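You operate a simulated robot arm through the tools that you are given. There is no shell and no other tool. Be economical: measure what you need, move in short steps, check, and stop when the job is done.

Carry out the task below with a simulated robot arm. There is one attempt and no reset: what you move stays moved.

Task
Put the teal bottle labelled "pine" from the top of the long bench on the white drip tray and the teal bottle marked "rose" in the wooden crate. Put the glass beaker from the top of the long bench in the inside of the sink. Fetch the fuses box and set it in the inside of the white ribbed tray. Press the cap test button two times. Put the grey cup on the top of the long bench away on the shelf under the narrow table. Take the hose nozzle and leave it on the pink check card. Put the clear beaker in the inside of the sink. Stack the open jar that says "sage" from the desk top on top of the open jar that says "mint". Open the labels drawer, put the grey labels box from the inside of the labels drawer on the right half of the narrow table, then shut the drawer. Push the fridge drawer shut. Put the blue bottle that says "No. 62" from the top of the bottling table on the shelf under the long bench and the blue bottle marked "No. 29" on the left end of the pine bench. Open the compost lid. Do these in any order. Set down upright: teal bottle, glass beaker, fuses box, grey cup, clear beaker, blue bottle.

Only the result counts: the job must be done as asked and must still hold three seconds after the hand-in. Knocking over, shifting, dropping, spilling or breaking anything else fails it. Lids that push on must go on centred and level and be pressed home; caps that screw on are set level and turned clockwise until they are tight.

Robot
A 7-joint arm with a two-finger gripper on a trunk, on a base that drives. Base frame: it is fixed to the floor where the robot stands at the start and does not move with it; the origin is under the middle of the robot, x ahead of it, y to its left, z up. Readings come in cm, degrees, newtons and seconds.
With the tool pointing down near the work surface it reaches from about 34 to 78 cm from the robot's upright axis, wherever it stands. Its first joint turns from -143.0 to 143.0 degrees. Places, roughly: blue bottle [250, 75, 75]; cap test button [90, -20, 30]; clear beaker [50, 100, 75]; compost lid [280, 330, 50]; fridge drawer [-80, 270, 20]; fuses box [50, 0, 75]; glass beaker [50, 25, 75]; grey cup (10x9x11 cm) [90, -60, 80]; grey labels box [-100, 125, 50]; hose nozzle (5x5x10 cm) [40, 70, 80]; inside of the sink [220, -300, 70]; inside of the white ribbed tray (34x21 cm) [266, -292, 90]; labels drawer [-100, 130, 60]; left end of the pine bench [470, 180, 80]; open jar [-100, 50, 75]; pink check card [50, 100, 75]; right half of the narrow table [-110, -20, 80]; shelf under the long bench (284x24 cm) [86, 24, 30]; shelf under the narrow table [-120, -50, 10]; teal bottle [50, 25, 75]; white drip tray (25x16x3 cm) [50, -20, 80]; wooden crate [50, -50, 75]. Payload 2.45 kg.
The tool frame sits at the grasp point between the pads (the TCP): z along the fingers, y along the line on which they close. The tips reach 2.6 cm beyond it. Largest opening 9.6 cm; the body of the gripper starts 6.9 cm behind the TCP.
Orientation is that of the tool frame in the base frame, as a unit quaternion [x, y, z, w]. With the fingers straight down and closing along the base's y, the tool's x points along the base's -x, its y along +y and its z along -z.

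Tools
- The arm moves only by the tool play_rows. Its argument "plan" is text: rows parted by semicolons, each of 7 numbers parted by spaces: the shift along the base's x, y, z in cm, then the turn, a rotation vector about the base's x, y, z in rad, then the gripper command, from -1 (shut) to 1 (fully open), values between in proportion. In form: dx dy dz wx wy wz gripper; .... A call has 1 to 10 rows; each row shifts and turns the commanded pose from where the row before left it. Each row takes 0.2 s and may step no farther than 5 cm and 8.6 degrees from the row before; otherwise, or with a gripper value out of range, the whole call is refused. Where a pose cannot be reached the arm comes as near as it can. A force on the tool above 40 N (or 10 N above the force at the start of the call, whichever is more), or a blocked arm, ends the call early, and 0.2 s more pass. Each finger halts on what it meets, pressing with about 43 N; the grip force reading is that of the motor and also rises with nothing between the fingers. The clock runs only during rows and for 0.2 s after the last one: add rows that do not move to give the fingers time. It gives the time, the measured TCP pose, the force on the tool (base axes), the opening and the grip force at its end, in the units of the frame above (readings bear some noise), with the torque about the TCP (base axes, N m) and any sound that the robot's microphone picked up, and new pictures: "views" is both (left out), scene, wrist or none.
- Cameras (640 x 400 px; columns grow to the right, rows downward): "scene" is now at [0.57, 19.15, 147.33]; the picture's right is [0.11, -0.99, 0.00], its down [-0.93, -0.10, -0.36] and it looks along [0.36, 0.04, -0.93] (base axes); focal length 214 px, centre (320, 200). "wrist" rides on the gripper at [8.2, 0.3, -9.8] in the tool frame; the picture's right is [-0.04, 1.00, 0.00], its down [-0.73, -0.03, -0.68] and it looks along [-0.68, -0.03, 0.73] (tool axes); focal length 256 px, centre (320, 200). There is no depth. A picture from a camera that has moved, and an enlarged one, comes with that camera's place and axes in the base frame and with its lens.
- raise_lower(by): slides the trunk up (or, below 0, down) by that many cm; the arm and the scene camera ride with it, the base frame stays. It gives what a move gives, with no picture.
- drive_base(legs): drives the robot by 1 to 6 legs, each [ahead, turn to the left] in cm and degrees, along the robot's own axes; the way and the turn of a leg run together, so that a leg with both is an arc; at most 150 cm and 180 degrees a leg. The arm and the cameras ride along, it lands a little off, and it stops where it bumps. It gives what a move gives, and a new picture of the scene camera.
- aim_head(pan, tilt): turns the head with the scene camera to pan (to the left, within 155 degrees either way) and tilt (down, from -29 to 69), counted from straight ahead of the robot. It gives what a move gives, and a new picture of the scene camera.
- inspect(camera, box): a new picture of the part [left, top, right, bottom] of that camera's present view, enlarged. It takes no simulated time.
- close_job(): hands the job in; it is judged then, once.

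Work in short steps. Places have to be worked out from the pictures, the camera data and where the tool is seen: move nearer, look again, correct. Check each grasp and each placing, and mend what went wrong. You have 598 turns and 360 pictures in all, those below and enlarged ones among them. Open the gripper and draw the arm clear of the work before you hand the job in, unless the task says otherwise; then end with one line.

The tools are called after ">>>" as a command line: name --argument value ..., lists and objects as JSON in quotes. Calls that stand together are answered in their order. play_rows: Moves the arm, as the interface text tells. Its arguments: {"type":"object","properties":{"plan":{"type":"string"},"views":{"type":"string","enum":["both","scene","wrist","none"]}},"required":["plan"]} The other tools are called the same way: raise_lower (by) slides the trunk up or down; drive_base (legs) drives the base; aim_head (pan, tilt) turns the head that bears the scene camera; inspect (camera, box) takes an enlarged picture of a part of a camera's view; close_job () hands the job in.

At the start:

```text
time_s: 0.0
eef_pos: [-2.18, 58.45, 115.63]
ee_rot: [0.0, 1.0, 0.0, 0.0]
force: [-0.2, -0.2, 0.1]
moment: [-0.02, 0.0, -0.01]
opening: 9.57
finger_force: 0.0
trunk travel left (down, up): [-55.0, 9.0]
robot x, y, heading: [-0.11, -0.09, -0.3]
head pan, tilt: [6.3, 68.8]
```

scene: 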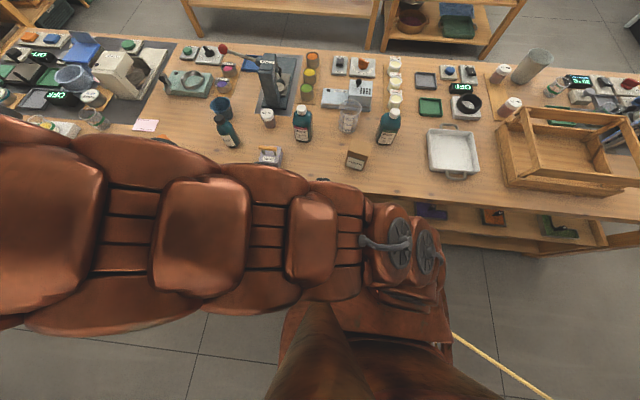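
wrist: 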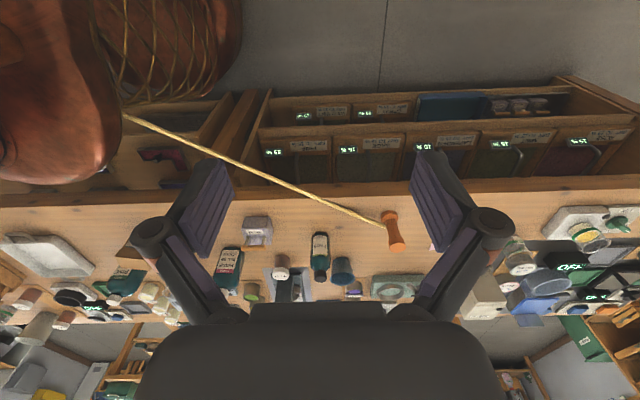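

The scene shows the long bench ahead of the robot with three teal bottles on it. I'll enlarge the parts to read labels.

>>> inspect --camera "scene" --box '[180, 40, 420, 190]'

>>> inspect --camera "scene" --box '[400, 40, 640, 190]'

>>> inspect --camera "scene" --box '[0, 0, 240, 150]'

>>> inspect --camera "wrist" --box '[180, 180, 420, 330]'

```text
2.67 times, centred on (300, 115) of scene
camera zoom: at [0.57, 19.15, 147.33], right [0.11, -0.99, 0.0], down [-0.93, -0.1, -0.36], along [0.36, 0.04, -0.93], focal length 572 px, centre (373, 427)
```

zoom: 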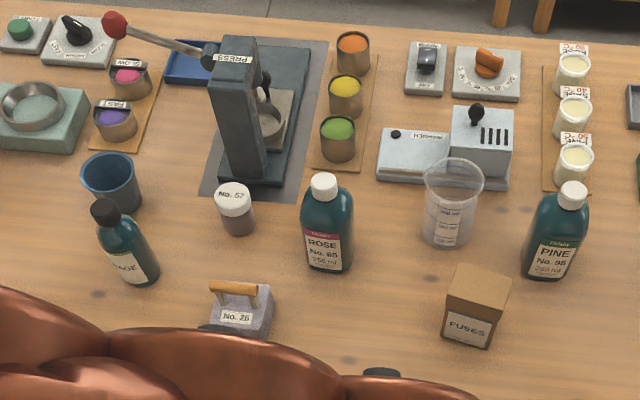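

```text
2.67 times, centred on (520, 115) of scene
camera zoom: at [0.57, 19.15, 147.33], right [0.11, -0.99, 0.0], down [-0.93, -0.1, -0.36], along [0.36, 0.04, -0.93], focal length 572 px, centre (-213, 427)
```

zoom: 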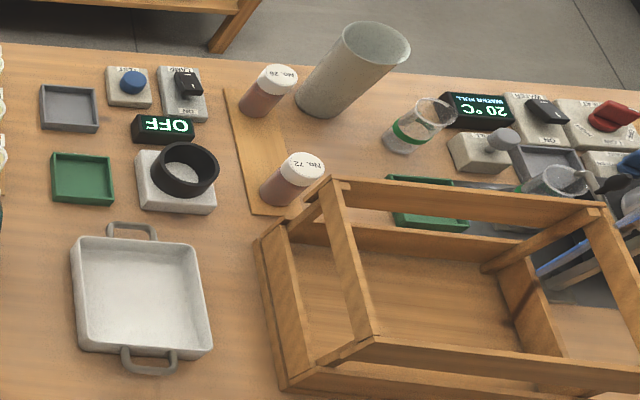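

```text
2.67 times, centred on (120, 75) of scene
camera zoom: at [0.57, 19.15, 147.33], right [0.11, -0.99, 0.0], down [-0.93, -0.1, -0.36], along [0.36, 0.04, -0.93], focal length 572 px, centre (853, 533)
```

zoom: 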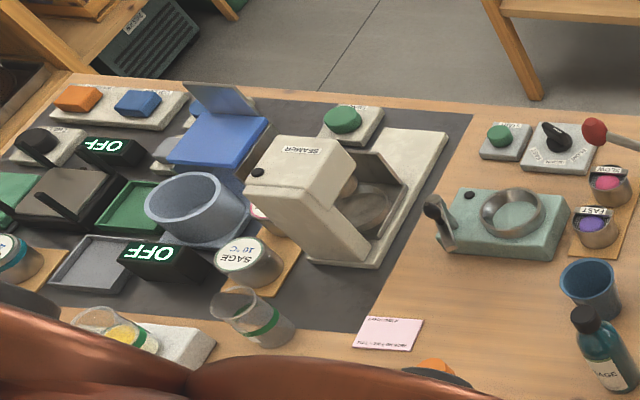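

```text
2.67 times, centred on (300, 255) of wrist
camera zoom: at [-10.34, 58.93, 125.5], right [0.04, 1.0, 0.0], down [0.73, -0.03, 0.68], along [0.68, -0.03, -0.73], focal length 683 px, centre (373, 53)
```

zoom: 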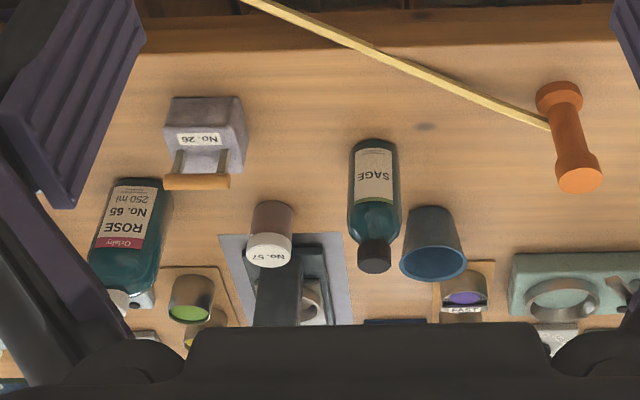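

Next I survey the surroundings with the head to learn the layout.

>>> aim_head --pan -40 --tilt 35

>>> aim_head --pan -110 --tilt 30

>>> aim_head --pan 150 --tilt 35

>>> aim_head --pan 80 --tilt 25

>>> aim_head --pan 15 --tilt 25

```text
time_s: 1.1
eef_pos: [-2.2, 58.49, 115.63]
ee_rot: [0.001, 1.0, 0.0, 0.0]
force: [0.9, -0.2, 0.4]
moment: [-0.01, -0.03, -0.01]
opening: 9.6
finger_force: 0.0
trunk travel left (down, up): [-55.0, 9.0]
robot x, y, heading: [0.02, -0.14, -0.1]
head pan, tilt: [-40.0, 35.0]
camera scene: at [1.76, 12.88, 151.7], right [-0.64, -0.77, 0.0], down [-0.44, 0.37, -0.82], along [0.63, -0.53, -0.57], focal length 214 px, centre (320, 200)
```

scene: 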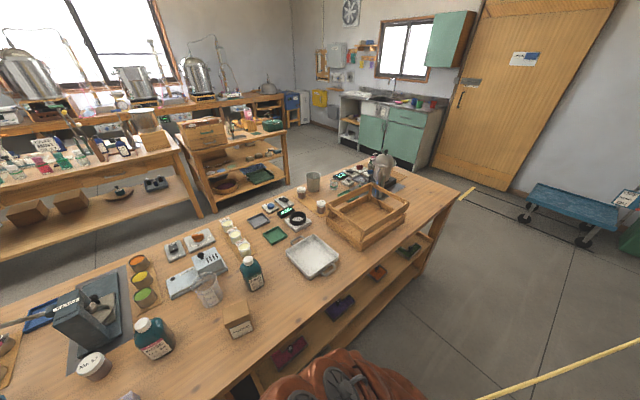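

```text
time_s: 2.5
eef_pos: [-2.31, 58.49, 115.57]
ee_rot: [0.001, 1.0, 0.0, 0.0]
force: [-0.6, -0.8, 0.0]
moment: [-0.01, -0.01, 0.06]
opening: 9.61
finger_force: 0.0
trunk travel left (down, up): [-55.0, 9.0]
robot x, y, heading: [0.15, -0.02, -0.0]
head pan, tilt: [-110.0, 30.0]
camera scene: at [-8.08, 10.03, 152.48], right [-0.94, 0.34, 0.0], down [0.17, 0.47, -0.87], along [-0.3, -0.81, -0.5], focal length 214 px, centre (320, 200)
```

scene: 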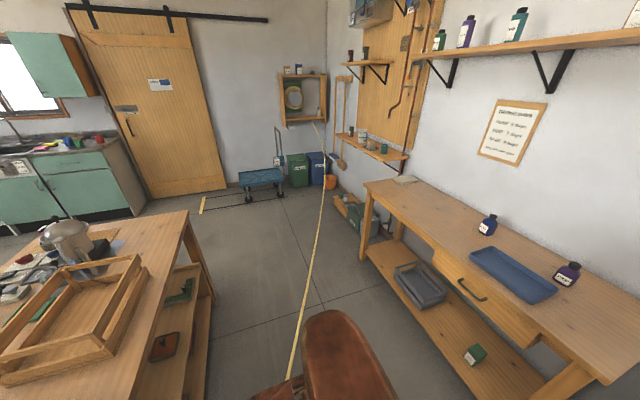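

```text
time_s: 6.2
eef_pos: [-2.21, 58.59, 115.64]
ee_rot: [0.001, 1.0, 0.0, 0.0]
force: [-0.4, -0.6, 0.9]
moment: [-0.01, 0.0, -0.01]
opening: 9.61
finger_force: 0.0
trunk travel left (down, up): [-55.0, 9.0]
robot x, y, heading: [0.05, -0.25, -0.1]
head pan, tilt: [150.0, 35.0]
camera scene: at [-12.61, 22.94, 151.7], right [0.5, 0.87, 0.0], down [0.5, -0.29, -0.82], along [-0.71, 0.41, -0.57], focal length 214 px, centre (320, 200)
```

scene: 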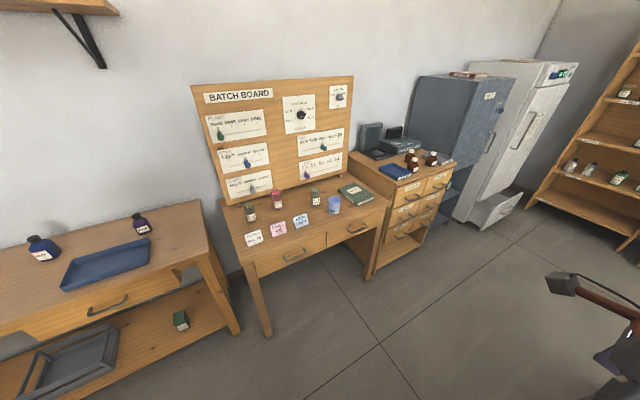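

```text
time_s: 7.6
eef_pos: [-2.18, 58.46, 115.59]
ee_rot: [0.0, 1.0, 0.0, -0.001]
force: [-0.2, -0.7, -0.3]
moment: [-0.01, -0.02, 0.01]
opening: 9.61
finger_force: 0.1
trunk travel left (down, up): [-55.0, 9.0]
robot x, y, heading: [0.08, 0.02, -0.3]
head pan, tilt: [80.0, 25.0]
camera scene: at [-3.4, 27.61, 153.27], right [0.98, -0.17, 0.0], down [-0.07, -0.42, -0.91], along [0.16, 0.89, -0.42], focal length 214 px, centre (320, 200)
```

scene: 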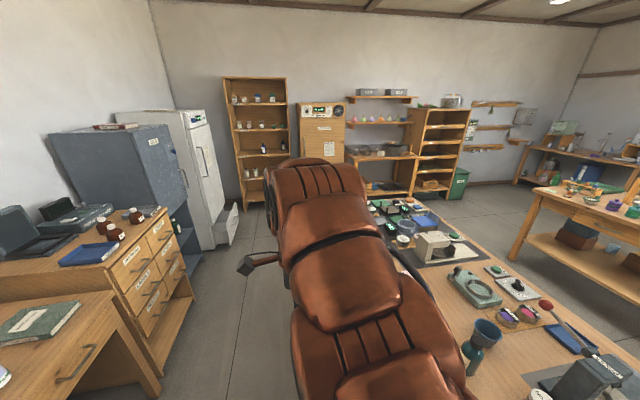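

```text
time_s: 8.9
eef_pos: [-2.15, 58.52, 115.58]
ee_rot: [0.001, 1.0, 0.0, -0.001]
force: [-1.0, -0.1, -0.4]
moment: [0.0, 0.03, -0.01]
opening: 9.6
finger_force: 0.0
trunk travel left (down, up): [-55.0, 9.0]
robot x, y, heading: [0.14, 0.05, -0.1]
head pan, tilt: [15.0, 25.0]
camera scene: at [3.91, 20.93, 153.27], right [0.26, -0.97, 0.0], down [-0.41, -0.11, -0.91], along [0.88, 0.24, -0.42], focal length 214 px, centre (320, 200)
```

scene: 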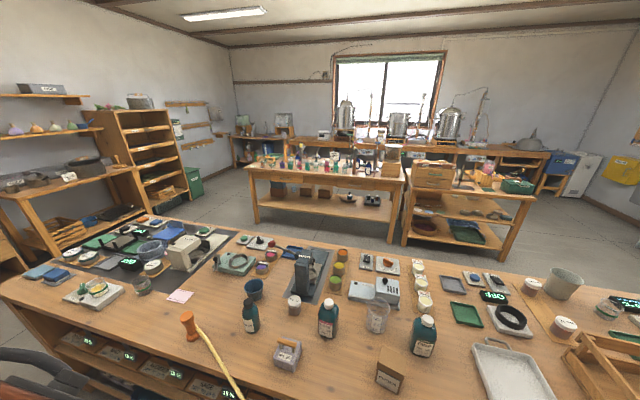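

The layout is clear: long bench ahead, narrow table/desk/cabinet behind, sink at far right, bottling table beyond. I turn right 90° so the bench lies on my left under the arm, with the head looking at the bench.

>>> drive_base --legs '[[0, -90]]'

>>> aim_head --pan 80 --tilt 50

>>> play_rows --plan "0 0 0 0 0 0 1" --views "wrist"

```text
time_s: 13.2
eef_pos: [58.58, 1.97, 115.69]
ee_rot: [0.709, 0.705, 0.0, 0.0]
force: [-0.4, -0.4, 0.0]
moment: [0.0, -0.02, -0.01]
opening: 9.6
finger_force: 0.0
trunk travel left (down, up): [-55.0, 9.0]
robot x, y, heading: [-0.24, -0.24, -90.2]
head pan, tilt: [15.0, 25.0]
camera scene: at [20.62, -3.64, 153.27], right [-0.97, -0.26, 0.0], down [-0.11, 0.41, -0.91], along [0.23, -0.88, -0.42], focal length 214 px, centre (320, 200)
```

scene: 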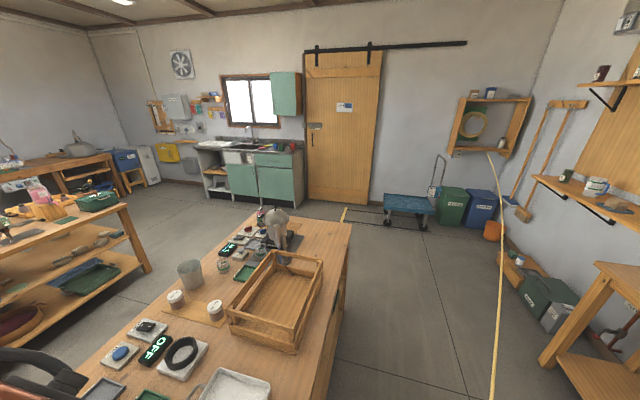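

```text
time_s: 14.5
eef_pos: [58.46, 1.95, 115.56]
ee_rot: [0.709, 0.706, -0.001, 0.001]
force: [0.0, -0.1, -0.2]
moment: [0.0, 0.03, -0.02]
opening: 9.59
finger_force: 0.1
trunk travel left (down, up): [-55.0, 9.0]
robot x, y, heading: [0.02, -0.08, -90.3]
head pan, tilt: [80.0, 50.0]
camera scene: at [25.84, 3.9, 149.52], right [-0.18, -0.98, 0.0], down [-0.75, 0.14, -0.64], along [0.63, -0.11, -0.77], focal length 214 px, centre (320, 200)
```

scene: 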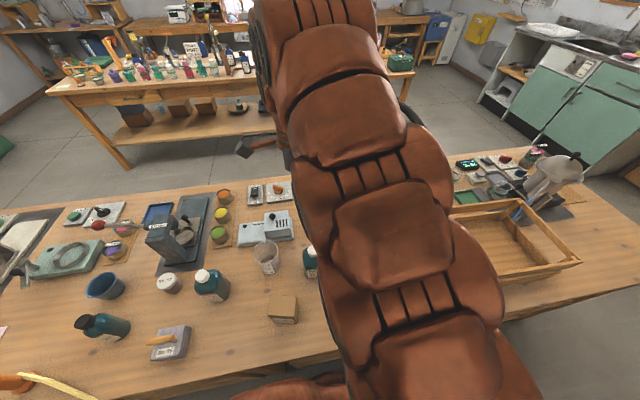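

```text
time_s: 14.9
eef_pos: [58.54, 1.98, 115.62]
ee_rot: [0.709, 0.705, 0.001, 0.0]
force: [1.4, 0.7, 0.7]
moment: [0.0, -0.02, -0.01]
opening: 9.59
finger_force: 0.0
trunk travel left (down, up): [-55.0, 9.0]
robot x, y, heading: [0.23, 0.1, -90.0]
head pan, tilt: [80.0, 50.0]
camera wrist: at [58.87, 10.23, 125.5], right [1.0, -0.05, 0.0], down [-0.03, -0.73, 0.68], along [-0.03, -0.68, -0.73], focal length 256 px, centre (320, 200)
```

wrist: 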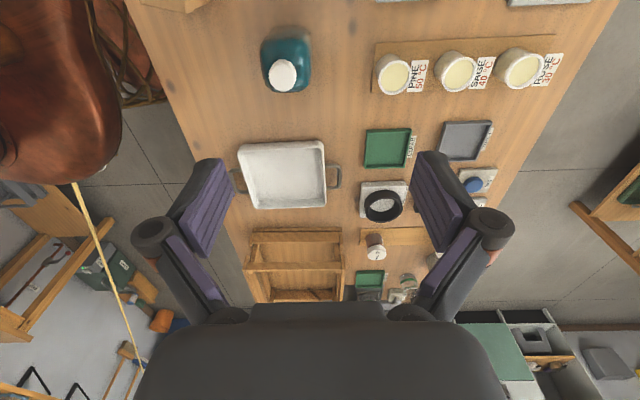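

The blue button on the bench may be the cap test; I enlarge to read its label and the neighbourhood.

>>> inspect --camera "wrist" --box '[350, 110, 510, 230]'

>>> inspect --camera "wrist" --box '[230, 120, 350, 310]'

```text
3.33 times, centred on (430, 170) of wrist
camera zoom: at [58.87, 10.23, 125.5], right [1.0, -0.05, 0.0], down [-0.03, -0.73, 0.68], along [-0.03, -0.68, -0.73], focal length 853 px, centre (-47, 300)
```

zoom: 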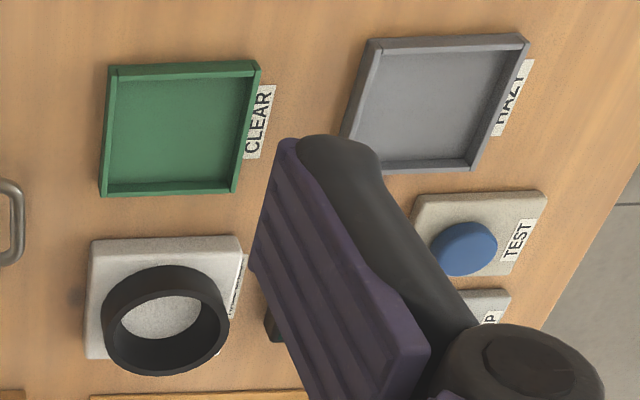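

```text
2.11 times, centred on (290, 215) of wrist
camera zoom: at [58.87, 10.23, 125.5], right [1.0, -0.05, 0.0], down [-0.03, -0.73, 0.68], along [-0.03, -0.68, -0.73], focal length 539 px, centre (383, 168)
```

zoom: 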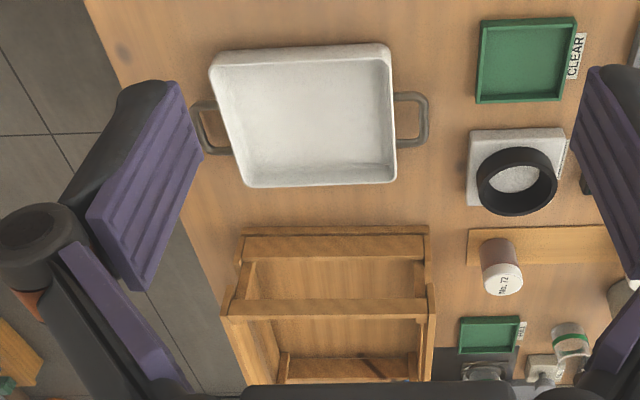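

TCP is near the pine bottle (~54, 1). I hover above it at z≈105 and look with the wrist camera.

>>> play_rows --plan "-2.2 -0.6 -4 0 0 0 1; -2.2 -0.6 -4 0 0 0 1; 0 0 0 0 0 0 1" --views "wrist"

```text
time_s: 15.9
eef_pos: [54.76, -2.28, 105.79]
ee_rot: [0.732, 0.681, 0.002, -0.029]
force: [0.0, 0.3, -1.0]
moment: [0.0, 0.0, 0.04]
opening: 9.58
finger_force: 0.0
trunk travel left (down, up): [-55.0, 9.0]
robot x, y, heading: [0.2, 0.05, -90.4]
head pan, tilt: [80.0, 50.0]
stopped in row 3: the arm was blocked; the commanded pose is now the measured one
camera wrist: at [56.0, 5.46, 115.97], right [0.99, -0.11, -0.04], down [-0.06, -0.76, 0.65], along [-0.1, -0.64, -0.76], focal length 256 px, centre (320, 200)
```

wrist: 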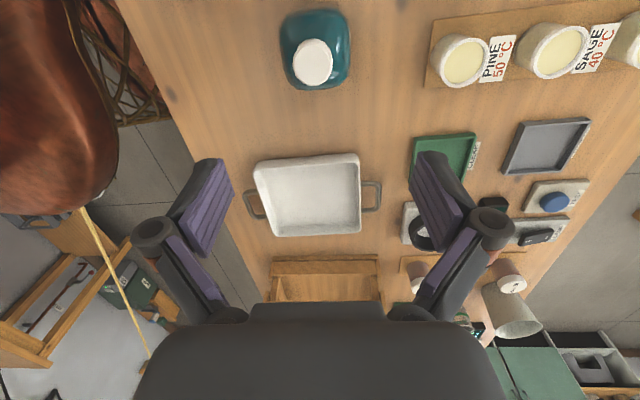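

The arm was blocked, so I look at the scene to see whether something touches.

>>> aim_head --pan 60 --tilt 60

```text
time_s: 16.8
eef_pos: [54.74, -2.3, 105.74]
ee_rot: [0.731, 0.681, 0.001, -0.026]
force: [-0.9, 0.7, 0.1]
moment: [0.01, 0.0, -0.01]
opening: 9.58
finger_force: 0.0
trunk travel left (down, up): [-55.0, 9.0]
robot x, y, heading: [0.03, 0.09, -90.2]
head pan, tilt: [60.0, 60.0]
camera scene: at [24.02, 1.91, 148.27], right [-0.5, -0.86, 0.0], down [-0.75, 0.43, -0.5], along [0.43, -0.25, -0.87], focal length 214 px, centre (320, 200)
```

scene: 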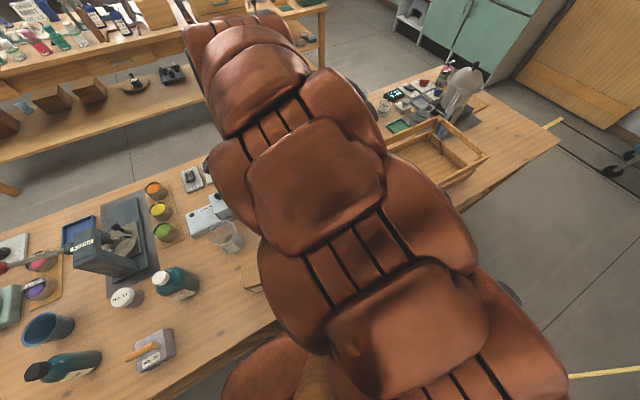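

Nothing visible is touched; likely an arm joint limit at this trunk height. I back up while levelling the tool, then lower with the trunk instead.

>>> play_rows --plan "0 2 5 -0.043 -0.037 0.07 1; 0 1 4 0 0 0 1; 0 0 0 0 0 0 1" --views "none"

>>> raise_lower --by -8

>>> play_rows --plan "0 0 4 0 0 0 1;0 0 0 0 0 0 1" --views "wrist"

```text
refused: row 1 steps farther than a row can; nothing moved
```

```text
time_s: 17.9
eef_pos: [54.73, -2.4, 97.7]
ee_rot: [0.732, 0.681, 0.001, -0.026]
force: [0.0, -1.0, -0.4]
moment: [-0.02, 0.0, 0.03]
opening: 9.61
finger_force: 0.0
trunk travel left (down, up): [-47.0, 17.0]
robot x, y, heading: [0.23, -0.0, -90.5]
head pan, tilt: [60.0, 60.0]
```

```text
time_s: 18.5
eef_pos: [54.75, -1.81, 101.81]
ee_rot: [0.729, 0.684, -0.001, -0.026]
force: [-0.2, 0.1, 0.9]
moment: [0.01, -0.01, 0.01]
opening: 9.59
finger_force: 0.1
trunk travel left (down, up): [-47.0, 17.0]
robot x, y, heading: [0.08, 0.02, -90.4]
head pan, tilt: [60.0, 60.0]
camera wrist: at [55.89, 6.01, 111.88], right [0.99, -0.1, -0.04], down [-0.05, -0.75, 0.66], along [-0.1, -0.65, -0.75], focal length 256 px, centre (320, 200)
```

wrist: 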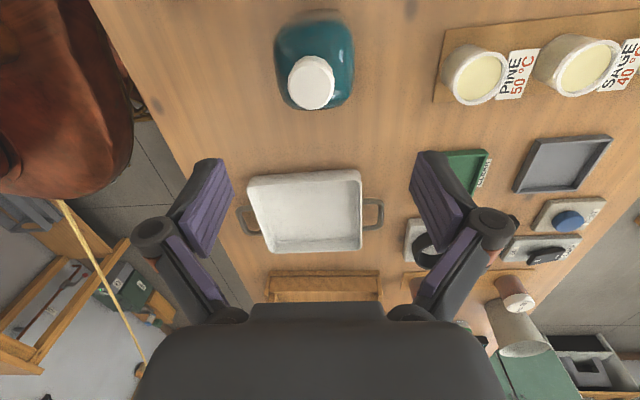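

Triangulated pine cap top at ≈(54.1, 1.0, 93.6). I centre over it and level the tool.

>>> play_rows --plan "-0.3 1.4 0 -0.043 -0.037 0.06 1;-0.35 1.4 0 0 0 0 1;0 0 0 0 0 0 1" --views "wrist"

```text
time_s: 19.5
eef_pos: [54.61, -2.79, 101.64]
ee_rot: [0.736, 0.677, 0.015, -0.017]
force: [0.0, 0.2, 0.4]
moment: [-0.01, 0.02, 0.01]
opening: 9.58
finger_force: 0.0
trunk travel left (down, up): [-47.0, 17.0]
robot x, y, heading: [0.09, -0.21, -90.4]
head pan, tilt: [60.0, 60.0]
stopped in row 3: the arm was blocked; the commanded pose is now the measured one
camera wrist: at [55.74, 4.89, 111.81], right [0.99, -0.12, -0.01], down [-0.09, -0.76, 0.65], along [-0.09, -0.64, -0.76], focal length 256 px, centre (320, 200)
```

wrist: 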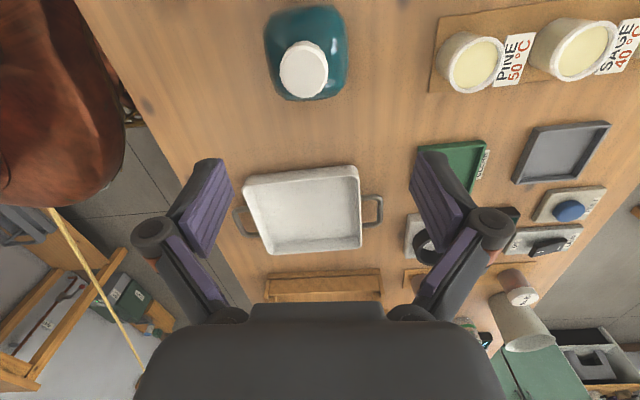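

Blocked again while yawing. I probe with pure translation to find what limits the arm.

>>> play_rows --plan "0 2 2 0 0 0 1;0 2 2 0 0 0 1;0 0 0 0 0 0 1" --views "none"

>>> aim_head --pan 100 --tilt 40

```text
time_s: 20.3
eef_pos: [54.79, 1.14, 105.69]
ee_rot: [0.737, 0.676, 0.015, -0.017]
force: [-0.4, 0.0, 0.4]
moment: [-0.03, 0.01, 0.05]
opening: 9.58
finger_force: 0.1
trunk travel left (down, up): [-47.0, 17.0]
robot x, y, heading: [0.31, 0.08, -90.3]
head pan, tilt: [60.0, 60.0]
```

```text
time_s: 21.4
eef_pos: [54.73, 1.11, 105.68]
ee_rot: [0.737, 0.676, 0.014, -0.018]
force: [0.7, 0.2, 0.2]
moment: [0.0, 0.0, -0.02]
opening: 9.63
finger_force: 0.1
trunk travel left (down, up): [-47.0, 17.0]
robot x, y, heading: [-0.11, -0.12, -90.3]
head pan, tilt: [100.0, 40.0]
camera scene: at [26.63, 6.7, 142.94], right [0.17, -0.99, 0.0], down [-0.63, -0.11, -0.77], along [0.75, 0.13, -0.64], focal length 214 px, centre (320, 200)
```

scene: 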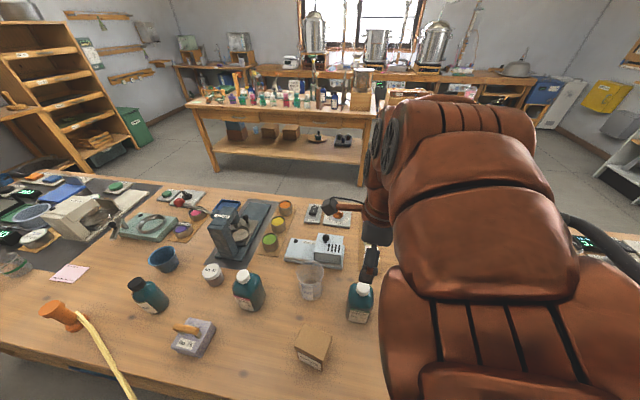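

Translation works now; TCP (54.7, 1.1) is over the pine bottle. I lower with the trunk and check via wrist.

>>> raise_lower --by -9

>>> play_rows --plan "-0.3 0 0 0 0 0 1" --views "both"

```text
time_s: 22.7
eef_pos: [54.82, 0.98, 96.64]
ee_rot: [0.737, 0.676, 0.013, -0.017]
force: [0.2, -1.1, -0.8]
moment: [-0.01, -0.01, 0.03]
opening: 9.6
finger_force: 0.1
trunk travel left (down, up): [-38.0, 26.0]
robot x, y, heading: [-0.06, 0.2, -90.4]
head pan, tilt: [100.0, 40.0]
```

```text
time_s: 23.1
eef_pos: [54.4, 0.61, 96.18]
ee_rot: [0.739, 0.674, 0.011, -0.021]
force: [0.1, -0.3, 0.2]
moment: [0.03, -0.02, -0.03]
opening: 9.61
finger_force: 0.0
trunk travel left (down, up): [-38.0, 26.0]
robot x, y, heading: [-0.03, 0.12, -90.0]
head pan, tilt: [100.0, 40.0]
camera scene: at [26.63, 6.71, 133.94], right [0.17, -0.99, 0.0], down [-0.63, -0.11, -0.77], along [0.75, 0.13, -0.64], focal length 214 px, centre (320, 200)
camera wrist: at [55.66, 8.33, 106.36], right [0.99, -0.13, -0.02], down [-0.09, -0.76, 0.65], along [-0.1, -0.64, -0.76], focal length 256 px, centre (320, 200)
```

scene: 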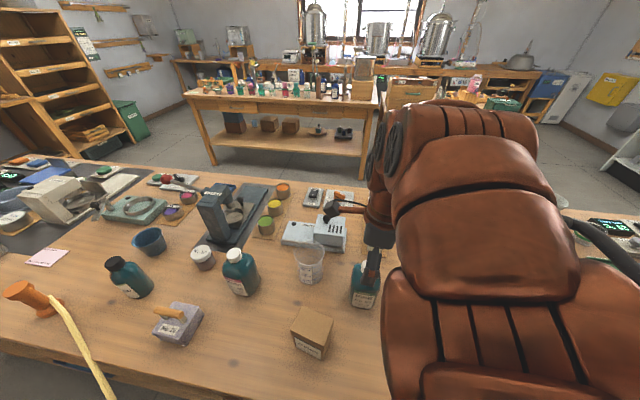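
wrist: 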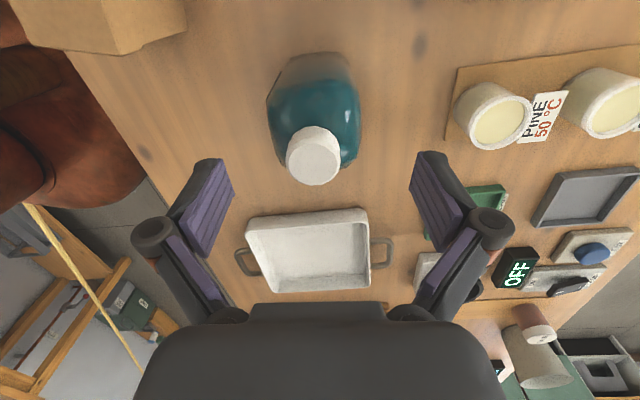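

Cap lies at ≈(54.0, 1.0). A small +y correction, then lower 8 cm by trunk.

>>> play_rows --plan "0 0.5 0.2 0 0 0 1" --views "none"

>>> raise_lower --by -8

>>> play_rows --plan "0 0 0 0 0 0 1" --views "wrist"

```text
time_s: 23.5
eef_pos: [54.53, 0.88, 96.68]
ee_rot: [0.74, 0.672, 0.013, -0.02]
force: [0.3, -0.3, -0.3]
moment: [0.01, -0.01, 0.03]
opening: 9.6
finger_force: 0.2
trunk travel left (down, up): [-38.0, 26.0]
robot x, y, heading: [-0.08, -0.01, -90.0]
head pan, tilt: [100.0, 40.0]
```

```text
time_s: 24.6
eef_pos: [54.47, 0.95, 88.83]
ee_rot: [0.741, 0.672, 0.015, -0.018]
force: [-0.4, -1.2, 0.3]
moment: [0.03, 0.03, 0.02]
opening: 9.59
finger_force: 0.0
trunk travel left (down, up): [-30.0, 34.0]
robot x, y, heading: [0.09, 0.02, -90.1]
head pan, tilt: [100.0, 40.0]
```

```text
time_s: 25.0
eef_pos: [54.48, 0.9, 88.88]
ee_rot: [0.741, 0.671, 0.015, -0.018]
force: [0.8, 0.3, -0.7]
moment: [0.0, 0.02, -0.01]
opening: 9.6
finger_force: 0.0
trunk travel left (down, up): [-30.0, 34.0]
robot x, y, heading: [-0.08, -0.11, -90.2]
head pan, tilt: [100.0, 40.0]
camera wrist: at [55.6, 8.59, 99.15], right [0.99, -0.14, -0.01], down [-0.1, -0.76, 0.64], along [-0.09, -0.64, -0.77], focal length 256 px, centre (320, 200)
```

wrist: 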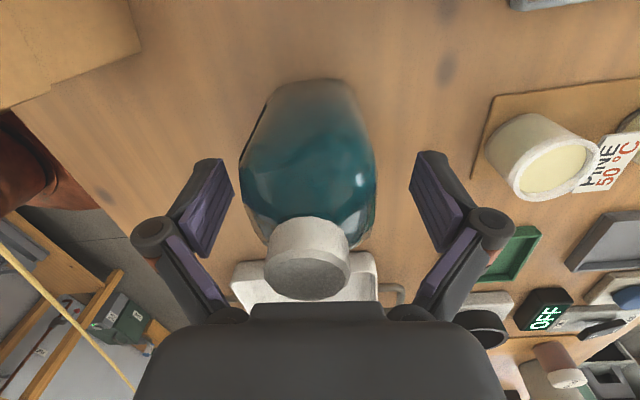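

The bottle is between the pads; I close.

>>> play_rows --plan "0 0 0 0 0 0 -1;0 0 0 0 0 0 -1;0 0 0 0 0 0 -1;0 0 0 0 0 0 -1" --views "wrist"

```text
time_s: 26.0
eef_pos: [54.46, 0.89, 89.11]
ee_rot: [0.741, 0.671, 0.015, -0.018]
force: [-0.9, -0.4, 0.7]
moment: [-0.05, 0.08, -0.01]
opening: 6.57
finger_force: 43.0
trunk travel left (down, up): [-30.0, 34.0]
robot x, y, heading: [-0.11, -0.06, -90.1]
head pan, tilt: [100.0, 40.0]
camera wrist: at [55.59, 8.59, 99.21], right [0.99, -0.14, -0.01], down [-0.1, -0.76, 0.64], along [-0.09, -0.64, -0.77], focal length 256 px, centre (320, 200)
```

wrist: 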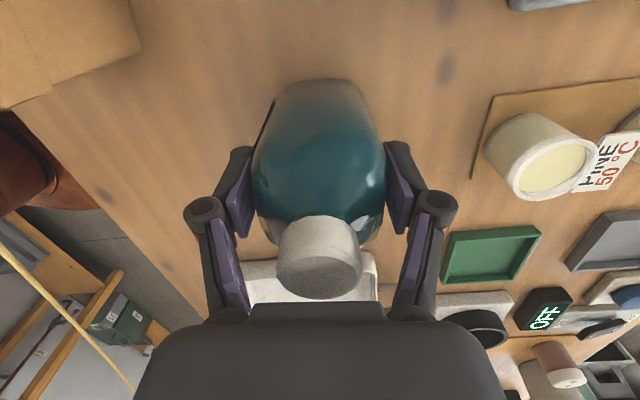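

Gripped at 6.57 cm. I lift with the trunk and drive ahead 24 cm along −y, which brings the bottle over the tray (~50.5, −23).

>>> raise_lower --by 9

>>> drive_base --legs '[[24, 0]]'

>>> play_rows --plan "-1.5 0 0 0 0 0 -1;-1.5 0 0 0 0 0 -1;0 0 0 0 0 0 -1" --views "wrist"

```text
time_s: 27.3
eef_pos: [54.47, 0.84, 98.01]
ee_rot: [0.741, 0.671, 0.017, -0.018]
force: [-0.2, 0.3, -4.6]
moment: [0.02, -0.03, 0.0]
opening: 6.56
finger_force: 43.0
trunk travel left (down, up): [-39.0, 25.0]
robot x, y, heading: [-0.11, 0.1, -90.1]
head pan, tilt: [100.0, 40.0]
```

```text
time_s: 29.1
eef_pos: [54.45, -22.95, 97.98]
ee_rot: [0.741, 0.671, 0.015, -0.018]
force: [-0.7, 0.2, -4.5]
moment: [0.02, -0.01, 0.0]
opening: 6.58
finger_force: 42.9
trunk travel left (down, up): [-39.0, 25.0]
robot x, y, heading: [-0.08, -24.11, -90.0]
head pan, tilt: [100.0, 40.0]
camera scene: at [26.57, -17.23, 134.94], right [0.17, -0.99, 0.0], down [-0.63, -0.11, -0.77], along [0.75, 0.13, -0.64], focal length 214 px, centre (320, 200)
```

scene: 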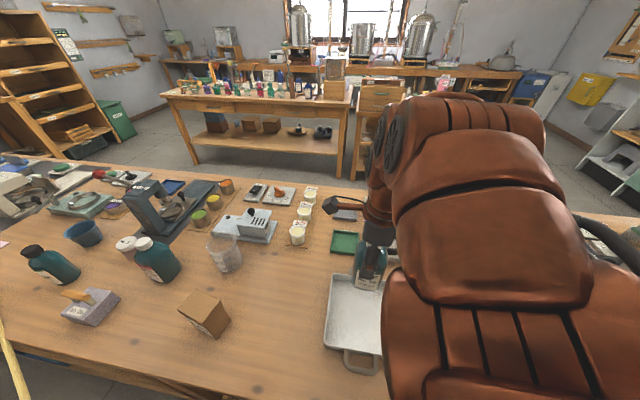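

```text
time_s: 30.1
eef_pos: [52.24, -26.04, 95.44]
ee_rot: [0.759, 0.648, 0.014, -0.058]
force: [0.8, 0.5, -4.3]
moment: [-0.01, -0.02, -0.03]
opening: 6.57
finger_force: 42.8
trunk travel left (down, up): [-39.0, 25.0]
robot x, y, heading: [-0.09, -24.02, -90.4]
head pan, tilt: [100.0, 40.0]
stopped in row 3: the arm was blocked; the commanded pose is now the measured one
camera wrist: at [54.36, -19.03, 105.94], right [0.98, -0.19, -0.07], down [-0.11, -0.79, 0.61], along [-0.17, -0.58, -0.79], focal length 256 px, centre (320, 200)
```

wrist: 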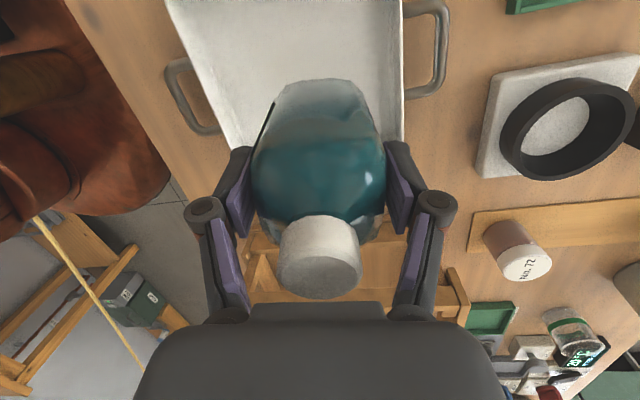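

Moving inward hits an arm limit. I'll raise the trunk, extend outward, level the tool, and then lower the arm itself so the arm works at a better geometry.

>>> raise_lower --by 24

>>> play_rows --plan "3 0.6 0 0 0 0 -1;4 0.6 0 -0.034 -0.02 0.05 -1;4 0.6 0 -0.034 -0.02 0.05 -1;4 0.6 0 -0.034 -0.022 0.057 -1;0 0 -4 0 0 0 -1;0 0 -4 0 0 0 -1" --views "none"

```text
time_s: 32.5
eef_pos: [52.16, -26.25, 119.31]
ee_rot: [0.76, 0.647, 0.013, -0.056]
force: [-0.4, 0.0, -4.1]
moment: [0.01, -0.01, -0.03]
opening: 6.59
finger_force: 42.7
trunk travel left (down, up): [-63.0, 1.0]
robot x, y, heading: [0.18, -24.09, -90.1]
head pan, tilt: [100.0, 40.0]
```

```text
time_s: 34.0
eef_pos: [63.68, -24.01, 108.13]
ee_rot: [0.706, 0.709, -0.001, 0.001]
force: [0.7, 0.2, -4.1]
moment: [0.05, -0.02, -0.01]
opening: 6.56
finger_force: 43.1
out of reach, approached as far as the arm can: row 3, 4
trunk travel left (down, up): [-63.0, 1.0]
robot x, y, heading: [0.14, -23.96, -90.4]
head pan, tilt: [100.0, 40.0]
```

Level again at (63.7, −24, 108). I move inward and down toward the tray.

>>> play_rows --plan "0 0 -3 0 0 0 -1;-3 0 -2 0 0 0 -1;-3 0 -1.5 0 0 0 -1;-3 0 -1.5 0 0 0 -1;-3 0 0 0 0 0 -1;0 0 0 0 0 0 -1" --views "both"

```text
time_s: 35.5
eef_pos: [50.11, -29.39, 94.15]
ee_rot: [0.748, 0.661, -0.027, -0.058]
force: [-1.2, -0.4, -2.9]
moment: [0.02, 0.02, -0.01]
opening: 6.55
finger_force: 42.8
trunk travel left (down, up): [-63.0, 1.0]
robot x, y, heading: [-0.05, -23.8, -90.1]
head pan, tilt: [100.0, 40.0]
stopped in row 6: the arm was blocked; the commanded pose is now the measured one
camera scene: at [26.58, -17.24, 158.94], right [0.17, -0.99, 0.0], down [-0.63, -0.11, -0.77], along [0.75, 0.13, -0.64], focal length 214 px, centre (320, 200)
camera wrist: at [52.59, -21.83, 104.21], right [0.98, -0.16, -0.12], down [-0.04, -0.76, 0.65], along [-0.2, -0.63, -0.75], focal length 256 px, centre (320, 200)
```

scene: 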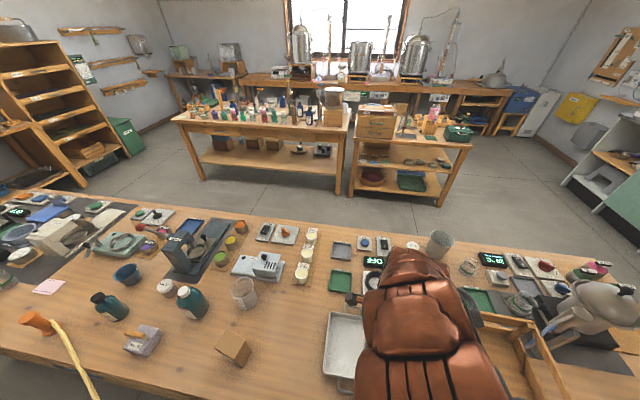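
wrist: 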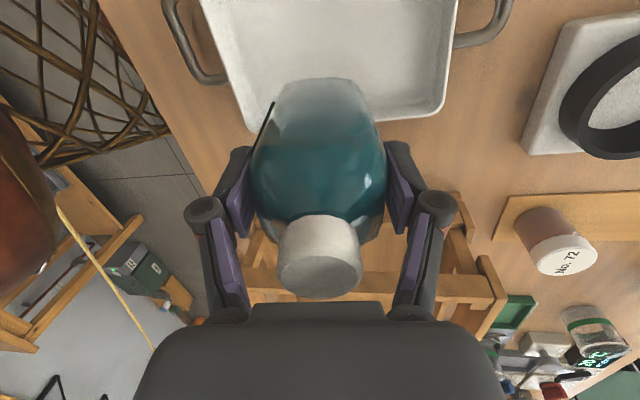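

The head is mounted left of the axis (~18 cm), so the arm on the left side is cramped by it. I'll swing the arm to the robot's front and later work with the bench on my right. First lift and level.

>>> play_rows --plan "2 1 5 0 0 0 -1;3 1 5 -0.02 -0.06 0.03 -1;3 1 4 -0.024 -0.06 0.034 -1;0 -4.5 1 0 0 -0.08 -1;-0.5 -4.5 1 0 0 -0.08 -1;-1 -4.5 1 0 0 -0.08 -1;-1.3 -4.5 1 0 0 -0.08 -1" --views "scene"

```text
refused: row 1 steps farther than a row can; nothing moved
```

>>> play_rows --plan "1 1 4.5 0 0 0 -1;2 1 4 -0.02 -0.06 0.03 -1;3 1 3 -0.024 -0.06 0.034 -1;0 -4.5 1 0 0 -0.08 -1;-0.5 -4.5 1 0 0 -0.08 -1;-1 -4.5 1 0 0 -0.08 -1;-1.3 -4.5 1 0 0 -0.08 -1" --views "scene"

```text
time_s: 37.1
eef_pos: [53.3, -44.54, 109.78]
ee_rot: [0.826, 0.564, 0.001, 0.002]
force: [0.8, 0.5, -4.5]
moment: [0.01, 0.03, 0.01]
opening: 6.57
finger_force: 42.5
trunk travel left (down, up): [-63.0, 1.0]
robot x, y, heading: [-0.27, -24.0, -90.1]
head pan, tilt: [100.0, 40.0]
camera scene: at [26.59, -17.19, 158.93], right [0.17, -0.99, 0.0], down [-0.63, -0.11, -0.77], along [0.75, 0.13, -0.64], focal length 214 px, centre (320, 200)
```

scene: 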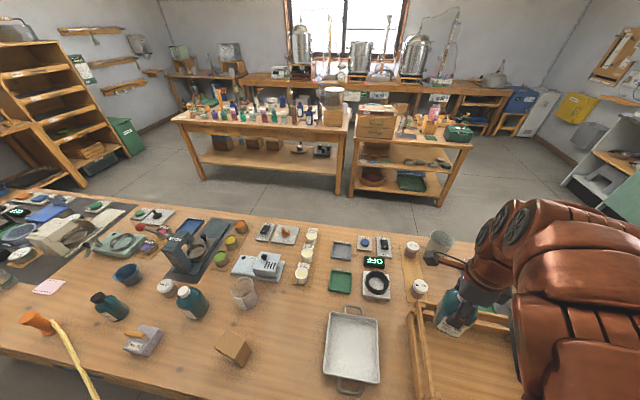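

Now the tool is level. I swing the arm around toward the robot's front at the same radius.

>>> play_rows --plan "-1.94 -4.47 0.5 0 0 -0.0855 -1;-2.31 -4.29 0.5 0 0 -0.0855 -1;-2.67 -4.07 0.5 0 0 -0.0855 -1;-3.01 -3.83 0.5 0 0 -0.0855 -1;-3.32 -3.56 0.5 0 0 -0.0855 -1;-3.62 -3.26 0 0 0 -0.0855 -1;-3.88 -2.94 0 0 0 -0.0855 -1;-4.12 -2.6 0 0 0 -0.0855 -1;-4.33 -2.24 0 0 0 -0.0855 -1;-4.5 -1.86 0 0 0 -0.0855 -1" --views "none"

>>> drive_base --legs '[[0, 80]]'

>>> aim_head --pan -15 --tilt 55

```text
time_s: 39.4
eef_pos: [19.5, -77.53, 112.28]
ee_rot: [0.985, 0.17, 0.0, 0.001]
force: [0.3, -0.2, -4.4]
moment: [0.0, 0.02, -0.01]
opening: 6.57
finger_force: 42.6
trunk travel left (down, up): [-63.0, 1.0]
robot x, y, heading: [0.33, -24.08, -90.4]
head pan, tilt: [100.0, 40.0]
```

```text
time_s: 43.2
eef_pos: [55.97, -13.71, 112.29]
ee_rot: [0.645, 0.764, 0.001, 0.001]
force: [0.6, -0.4, -4.3]
moment: [-0.01, -0.02, 0.01]
opening: 6.55
finger_force: 42.9
trunk travel left (down, up): [-63.0, 1.0]
robot x, y, heading: [0.16, -23.78, -10.0]
head pan, tilt: [100.0, 40.0]
camera scene: at [-1.77, 3.7, 158.94], right [1.0, 0.0, 0.0], down [0.0, -0.64, -0.77], along [0.0, 0.77, -0.64], focal length 214 px, centre (320, 200)
```

scene: 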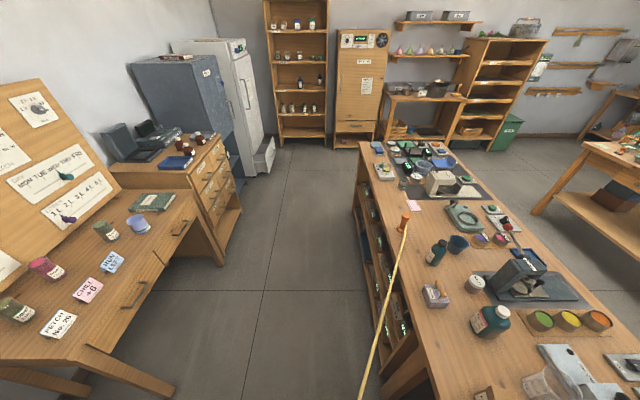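

```text
time_s: 45.1
eef_pos: [55.97, -13.72, 112.33]
ee_rot: [0.646, 0.764, 0.001, 0.0]
force: [-1.0, 0.4, -3.2]
moment: [0.04, 0.0, -0.02]
opening: 6.57
finger_force: 43.0
trunk travel left (down, up): [-63.0, 1.0]
robot x, y, heading: [-0.41, -24.01, -10.1]
head pan, tilt: [-15.0, 55.0]
camera scene: at [4.75, -7.85, 156.88], right [-0.42, -0.91, 0.0], down [-0.74, 0.35, -0.57], along [0.52, -0.24, -0.82], focal length 214 px, centre (320, 200)
```

scene: 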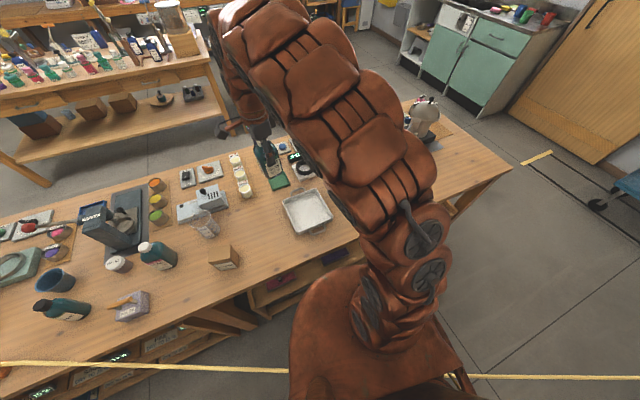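

Now the arm reaches to the front right of the head. I move over the tray centre (50.5, −23.3) and down.

>>> play_rows --plan "-0.5 -3.3 -3 0 0 0 -1;-1 -3.2 -3 0 0 0 -1;-2 -3.1 -3 0 0 0 -1;-2 0 -3 0 0 0 -1;0 0 -2 0 0 0 -1;0 0 0 0 0 0 -1" --views "both"

```text
time_s: 46.5
eef_pos: [50.49, -23.31, 98.23]
ee_rot: [0.644, 0.765, 0.001, 0.001]
force: [0.7, 0.3, -4.0]
moment: [0.02, -0.02, -0.02]
opening: 6.55
finger_force: 42.9
trunk travel left (down, up): [-63.0, 1.0]
robot x, y, heading: [0.01, -23.98, -10.1]
head pan, tilt: [-15.0, 55.0]
camera scene: at [4.75, -7.86, 156.88], right [-0.42, -0.91, 0.0], down [-0.74, 0.35, -0.57], along [0.52, -0.24, -0.82], focal length 214 px, centre (320, 200)
camera wrist: at [49.41, -15.15, 108.05], right [0.99, 0.13, 0.0], down [0.09, -0.73, 0.68], along [0.09, -0.67, -0.73], focal length 256 px, centre (320, 200)
```

scene: 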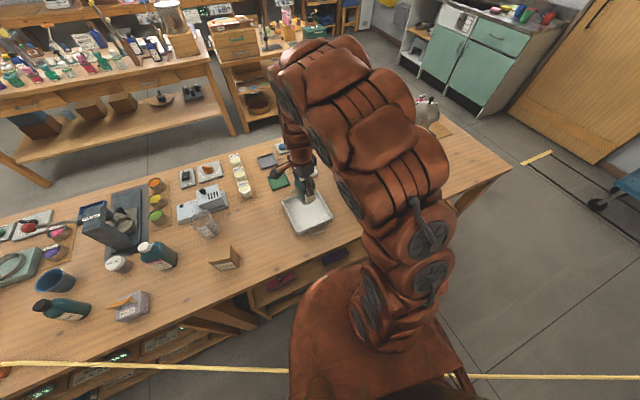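
wrist: 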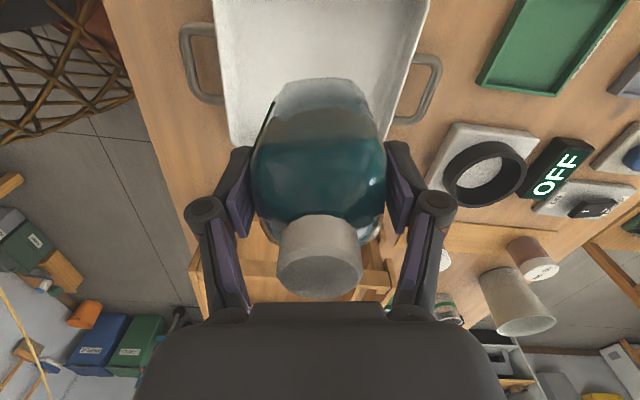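

Tray rim edges match; the bottle is over its middle. I lower until contact.

>>> play_rows --plan "0 0 -4 0 0 0 -1;0 0 -2.5 0 0 0 -1;0 0 -1 0 0 0 -1;0 0 -0.5 0 0 0 -1;0 0 0 0 0 0 -1" --views "none"

```text
time_s: 47.7
eef_pos: [50.42, -23.33, 90.31]
ee_rot: [0.644, 0.765, 0.0, 0.001]
force: [0.7, 0.6, -4.1]
moment: [0.0, -0.01, 0.03]
opening: 6.57
finger_force: 42.8
trunk travel left (down, up): [-63.0, 1.0]
robot x, y, heading: [-0.23, -23.56, -10.3]
head pan, tilt: [-15.0, 55.0]
```

>>> play_rows --plan "0 0 -0.3 0 0 0 -1;0 0 -0.3 0 0 0 -1;0 0 0 0 0 0 -1" --views "wrist"

```text
time_s: 48.5
eef_pos: [50.58, -23.32, 89.88]
ee_rot: [0.645, 0.764, 0.001, 0.001]
force: [0.4, -0.2, -3.6]
moment: [0.02, -0.02, 0.0]
opening: 6.59
finger_force: 43.0
trunk travel left (down, up): [-63.0, 1.0]
robot x, y, heading: [-0.27, -24.22, -10.0]
head pan, tilt: [-15.0, 55.0]
camera wrist: at [49.38, -15.11, 99.56], right [0.99, 0.13, 0.0], down [0.09, -0.73, 0.68], along [0.09, -0.67, -0.73], focal length 256 px, centre (320, 200)
```

wrist: 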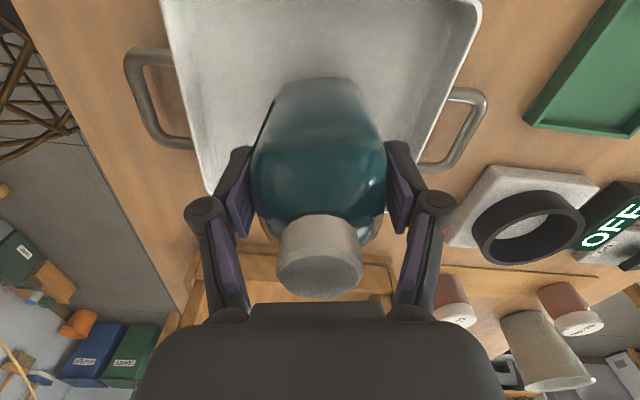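

Still carrying weight; lower in tiny steps.

>>> play_rows --plan "0 0 -0.25 0 0 0 -1;0 0 -0.25 0 0 0 -1;0 0 -0.25 0 0 0 -1;0 0 0 0 0 0 -1" --views "none"

```text
time_s: 49.5
eef_pos: [50.52, -23.35, 88.99]
ee_rot: [0.645, 0.764, 0.002, 0.001]
force: [4.0, -5.1, 20.5]
moment: [0.0, -0.09, 0.05]
opening: 6.55
finger_force: 43.2
trunk travel left (down, up): [-63.0, 1.0]
robot x, y, heading: [-0.22, -23.94, -10.5]
head pan, tilt: [-15.0, 55.0]
```

Contact felt. Release and rise.

>>> play_rows --plan "0 0 0.3 0 0 0 -1;0 0 0 0 0 0 0.3;0 0 0 0 0 0 1;0 0 0 0 0 0 1;0 0 4 0 0 0 1;0 0 5 0 0 0 1;0 0 5 0 0 0 1;0 0 4 0 0 0 1" --views "both"

```text
time_s: 51.3
eef_pos: [50.42, -23.42, 107.31]
ee_rot: [0.645, 0.764, 0.0, 0.0]
force: [0.7, 0.2, -0.6]
moment: [0.02, 0.0, 0.01]
opening: 9.6
finger_force: 0.0
trunk travel left (down, up): [-63.0, 1.0]
robot x, y, heading: [-0.09, -23.69, -10.1]
head pan, tilt: [-15.0, 55.0]
camera scene: at [4.73, -7.86, 156.88], right [-0.42, -0.91, 0.0], down [-0.74, 0.35, -0.57], along [0.52, -0.24, -0.82], focal length 214 px, centre (320, 200)
camera wrist: at [49.32, -15.18, 117.16], right [0.99, 0.13, 0.0], down [0.1, -0.73, 0.68], along [0.09, -0.67, -0.73], focal length 256 px, centre (320, 200)
```

scene: 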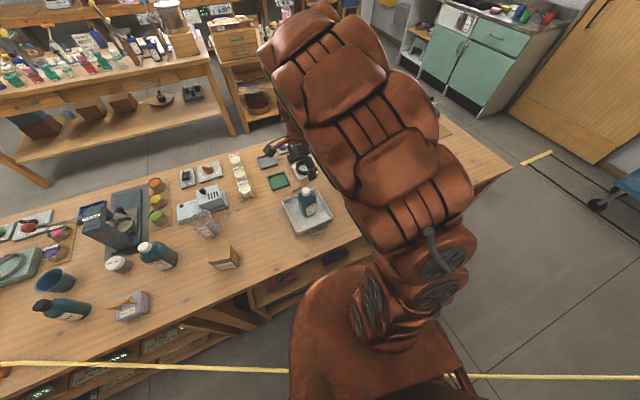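
wrist: 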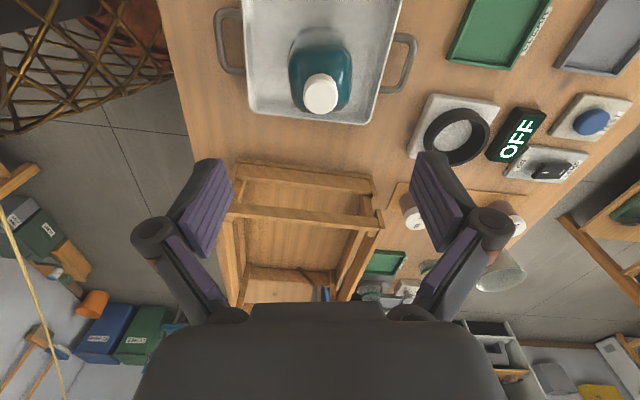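

Pine stands in the tray. Next, rose. I turn to face +y so the bench lies on my right, then swing the arm right.

>>> drive_base --legs '[[0, 100], [54, 0]]'

>>> aim_head --pan -70 --tilt 50

```text
time_s: 58.7
eef_pos: [-10.74, 79.61, 107.28]
ee_rot: [-0.178, 0.984, 0.001, 0.0]
force: [-0.4, -0.1, 0.7]
moment: [0.01, -0.01, -0.02]
opening: 9.62
finger_force: 0.1
trunk travel left (down, up): [-63.0, 1.0]
robot x, y, heading: [-0.88, 29.71, 90.8]
head pan, tilt: [-15.0, 55.0]
camera scene: at [-17.09, 32.08, 156.88], right [0.97, -0.25, 0.0], down [-0.2, -0.79, -0.57], along [0.14, 0.56, -0.82], focal length 214 px, centre (320, 200)
```

scene: 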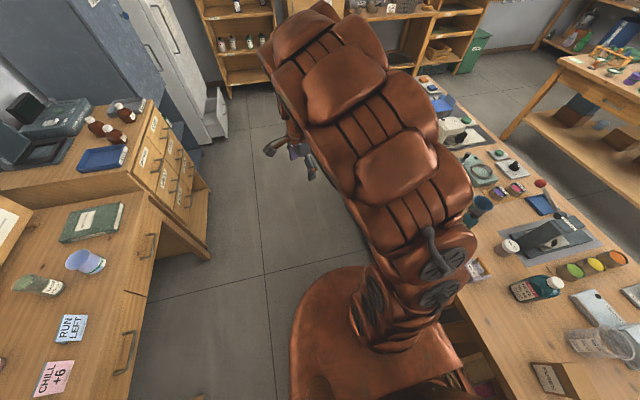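

```text
time_s: 59.9
eef_pos: [-10.84, 79.6, 107.22]
ee_rot: [-0.179, 0.984, 0.001, 0.001]
force: [0.8, 0.5, 1.3]
moment: [-0.03, 0.0, 0.01]
opening: 9.61
finger_force: 0.1
trunk travel left (down, up): [-63.0, 1.0]
robot x, y, heading: [-0.53, 29.89, 91.2]
head pan, tilt: [-70.0, 50.0]
camera scene: at [-11.66, 27.85, 157.53], right [0.36, -0.93, 0.0], down [-0.72, -0.27, -0.64], along [0.6, 0.23, -0.77], focal length 214 px, centre (320, 200)
```

scene: 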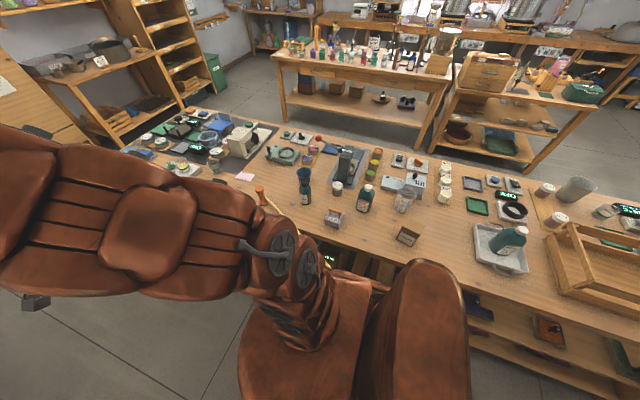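

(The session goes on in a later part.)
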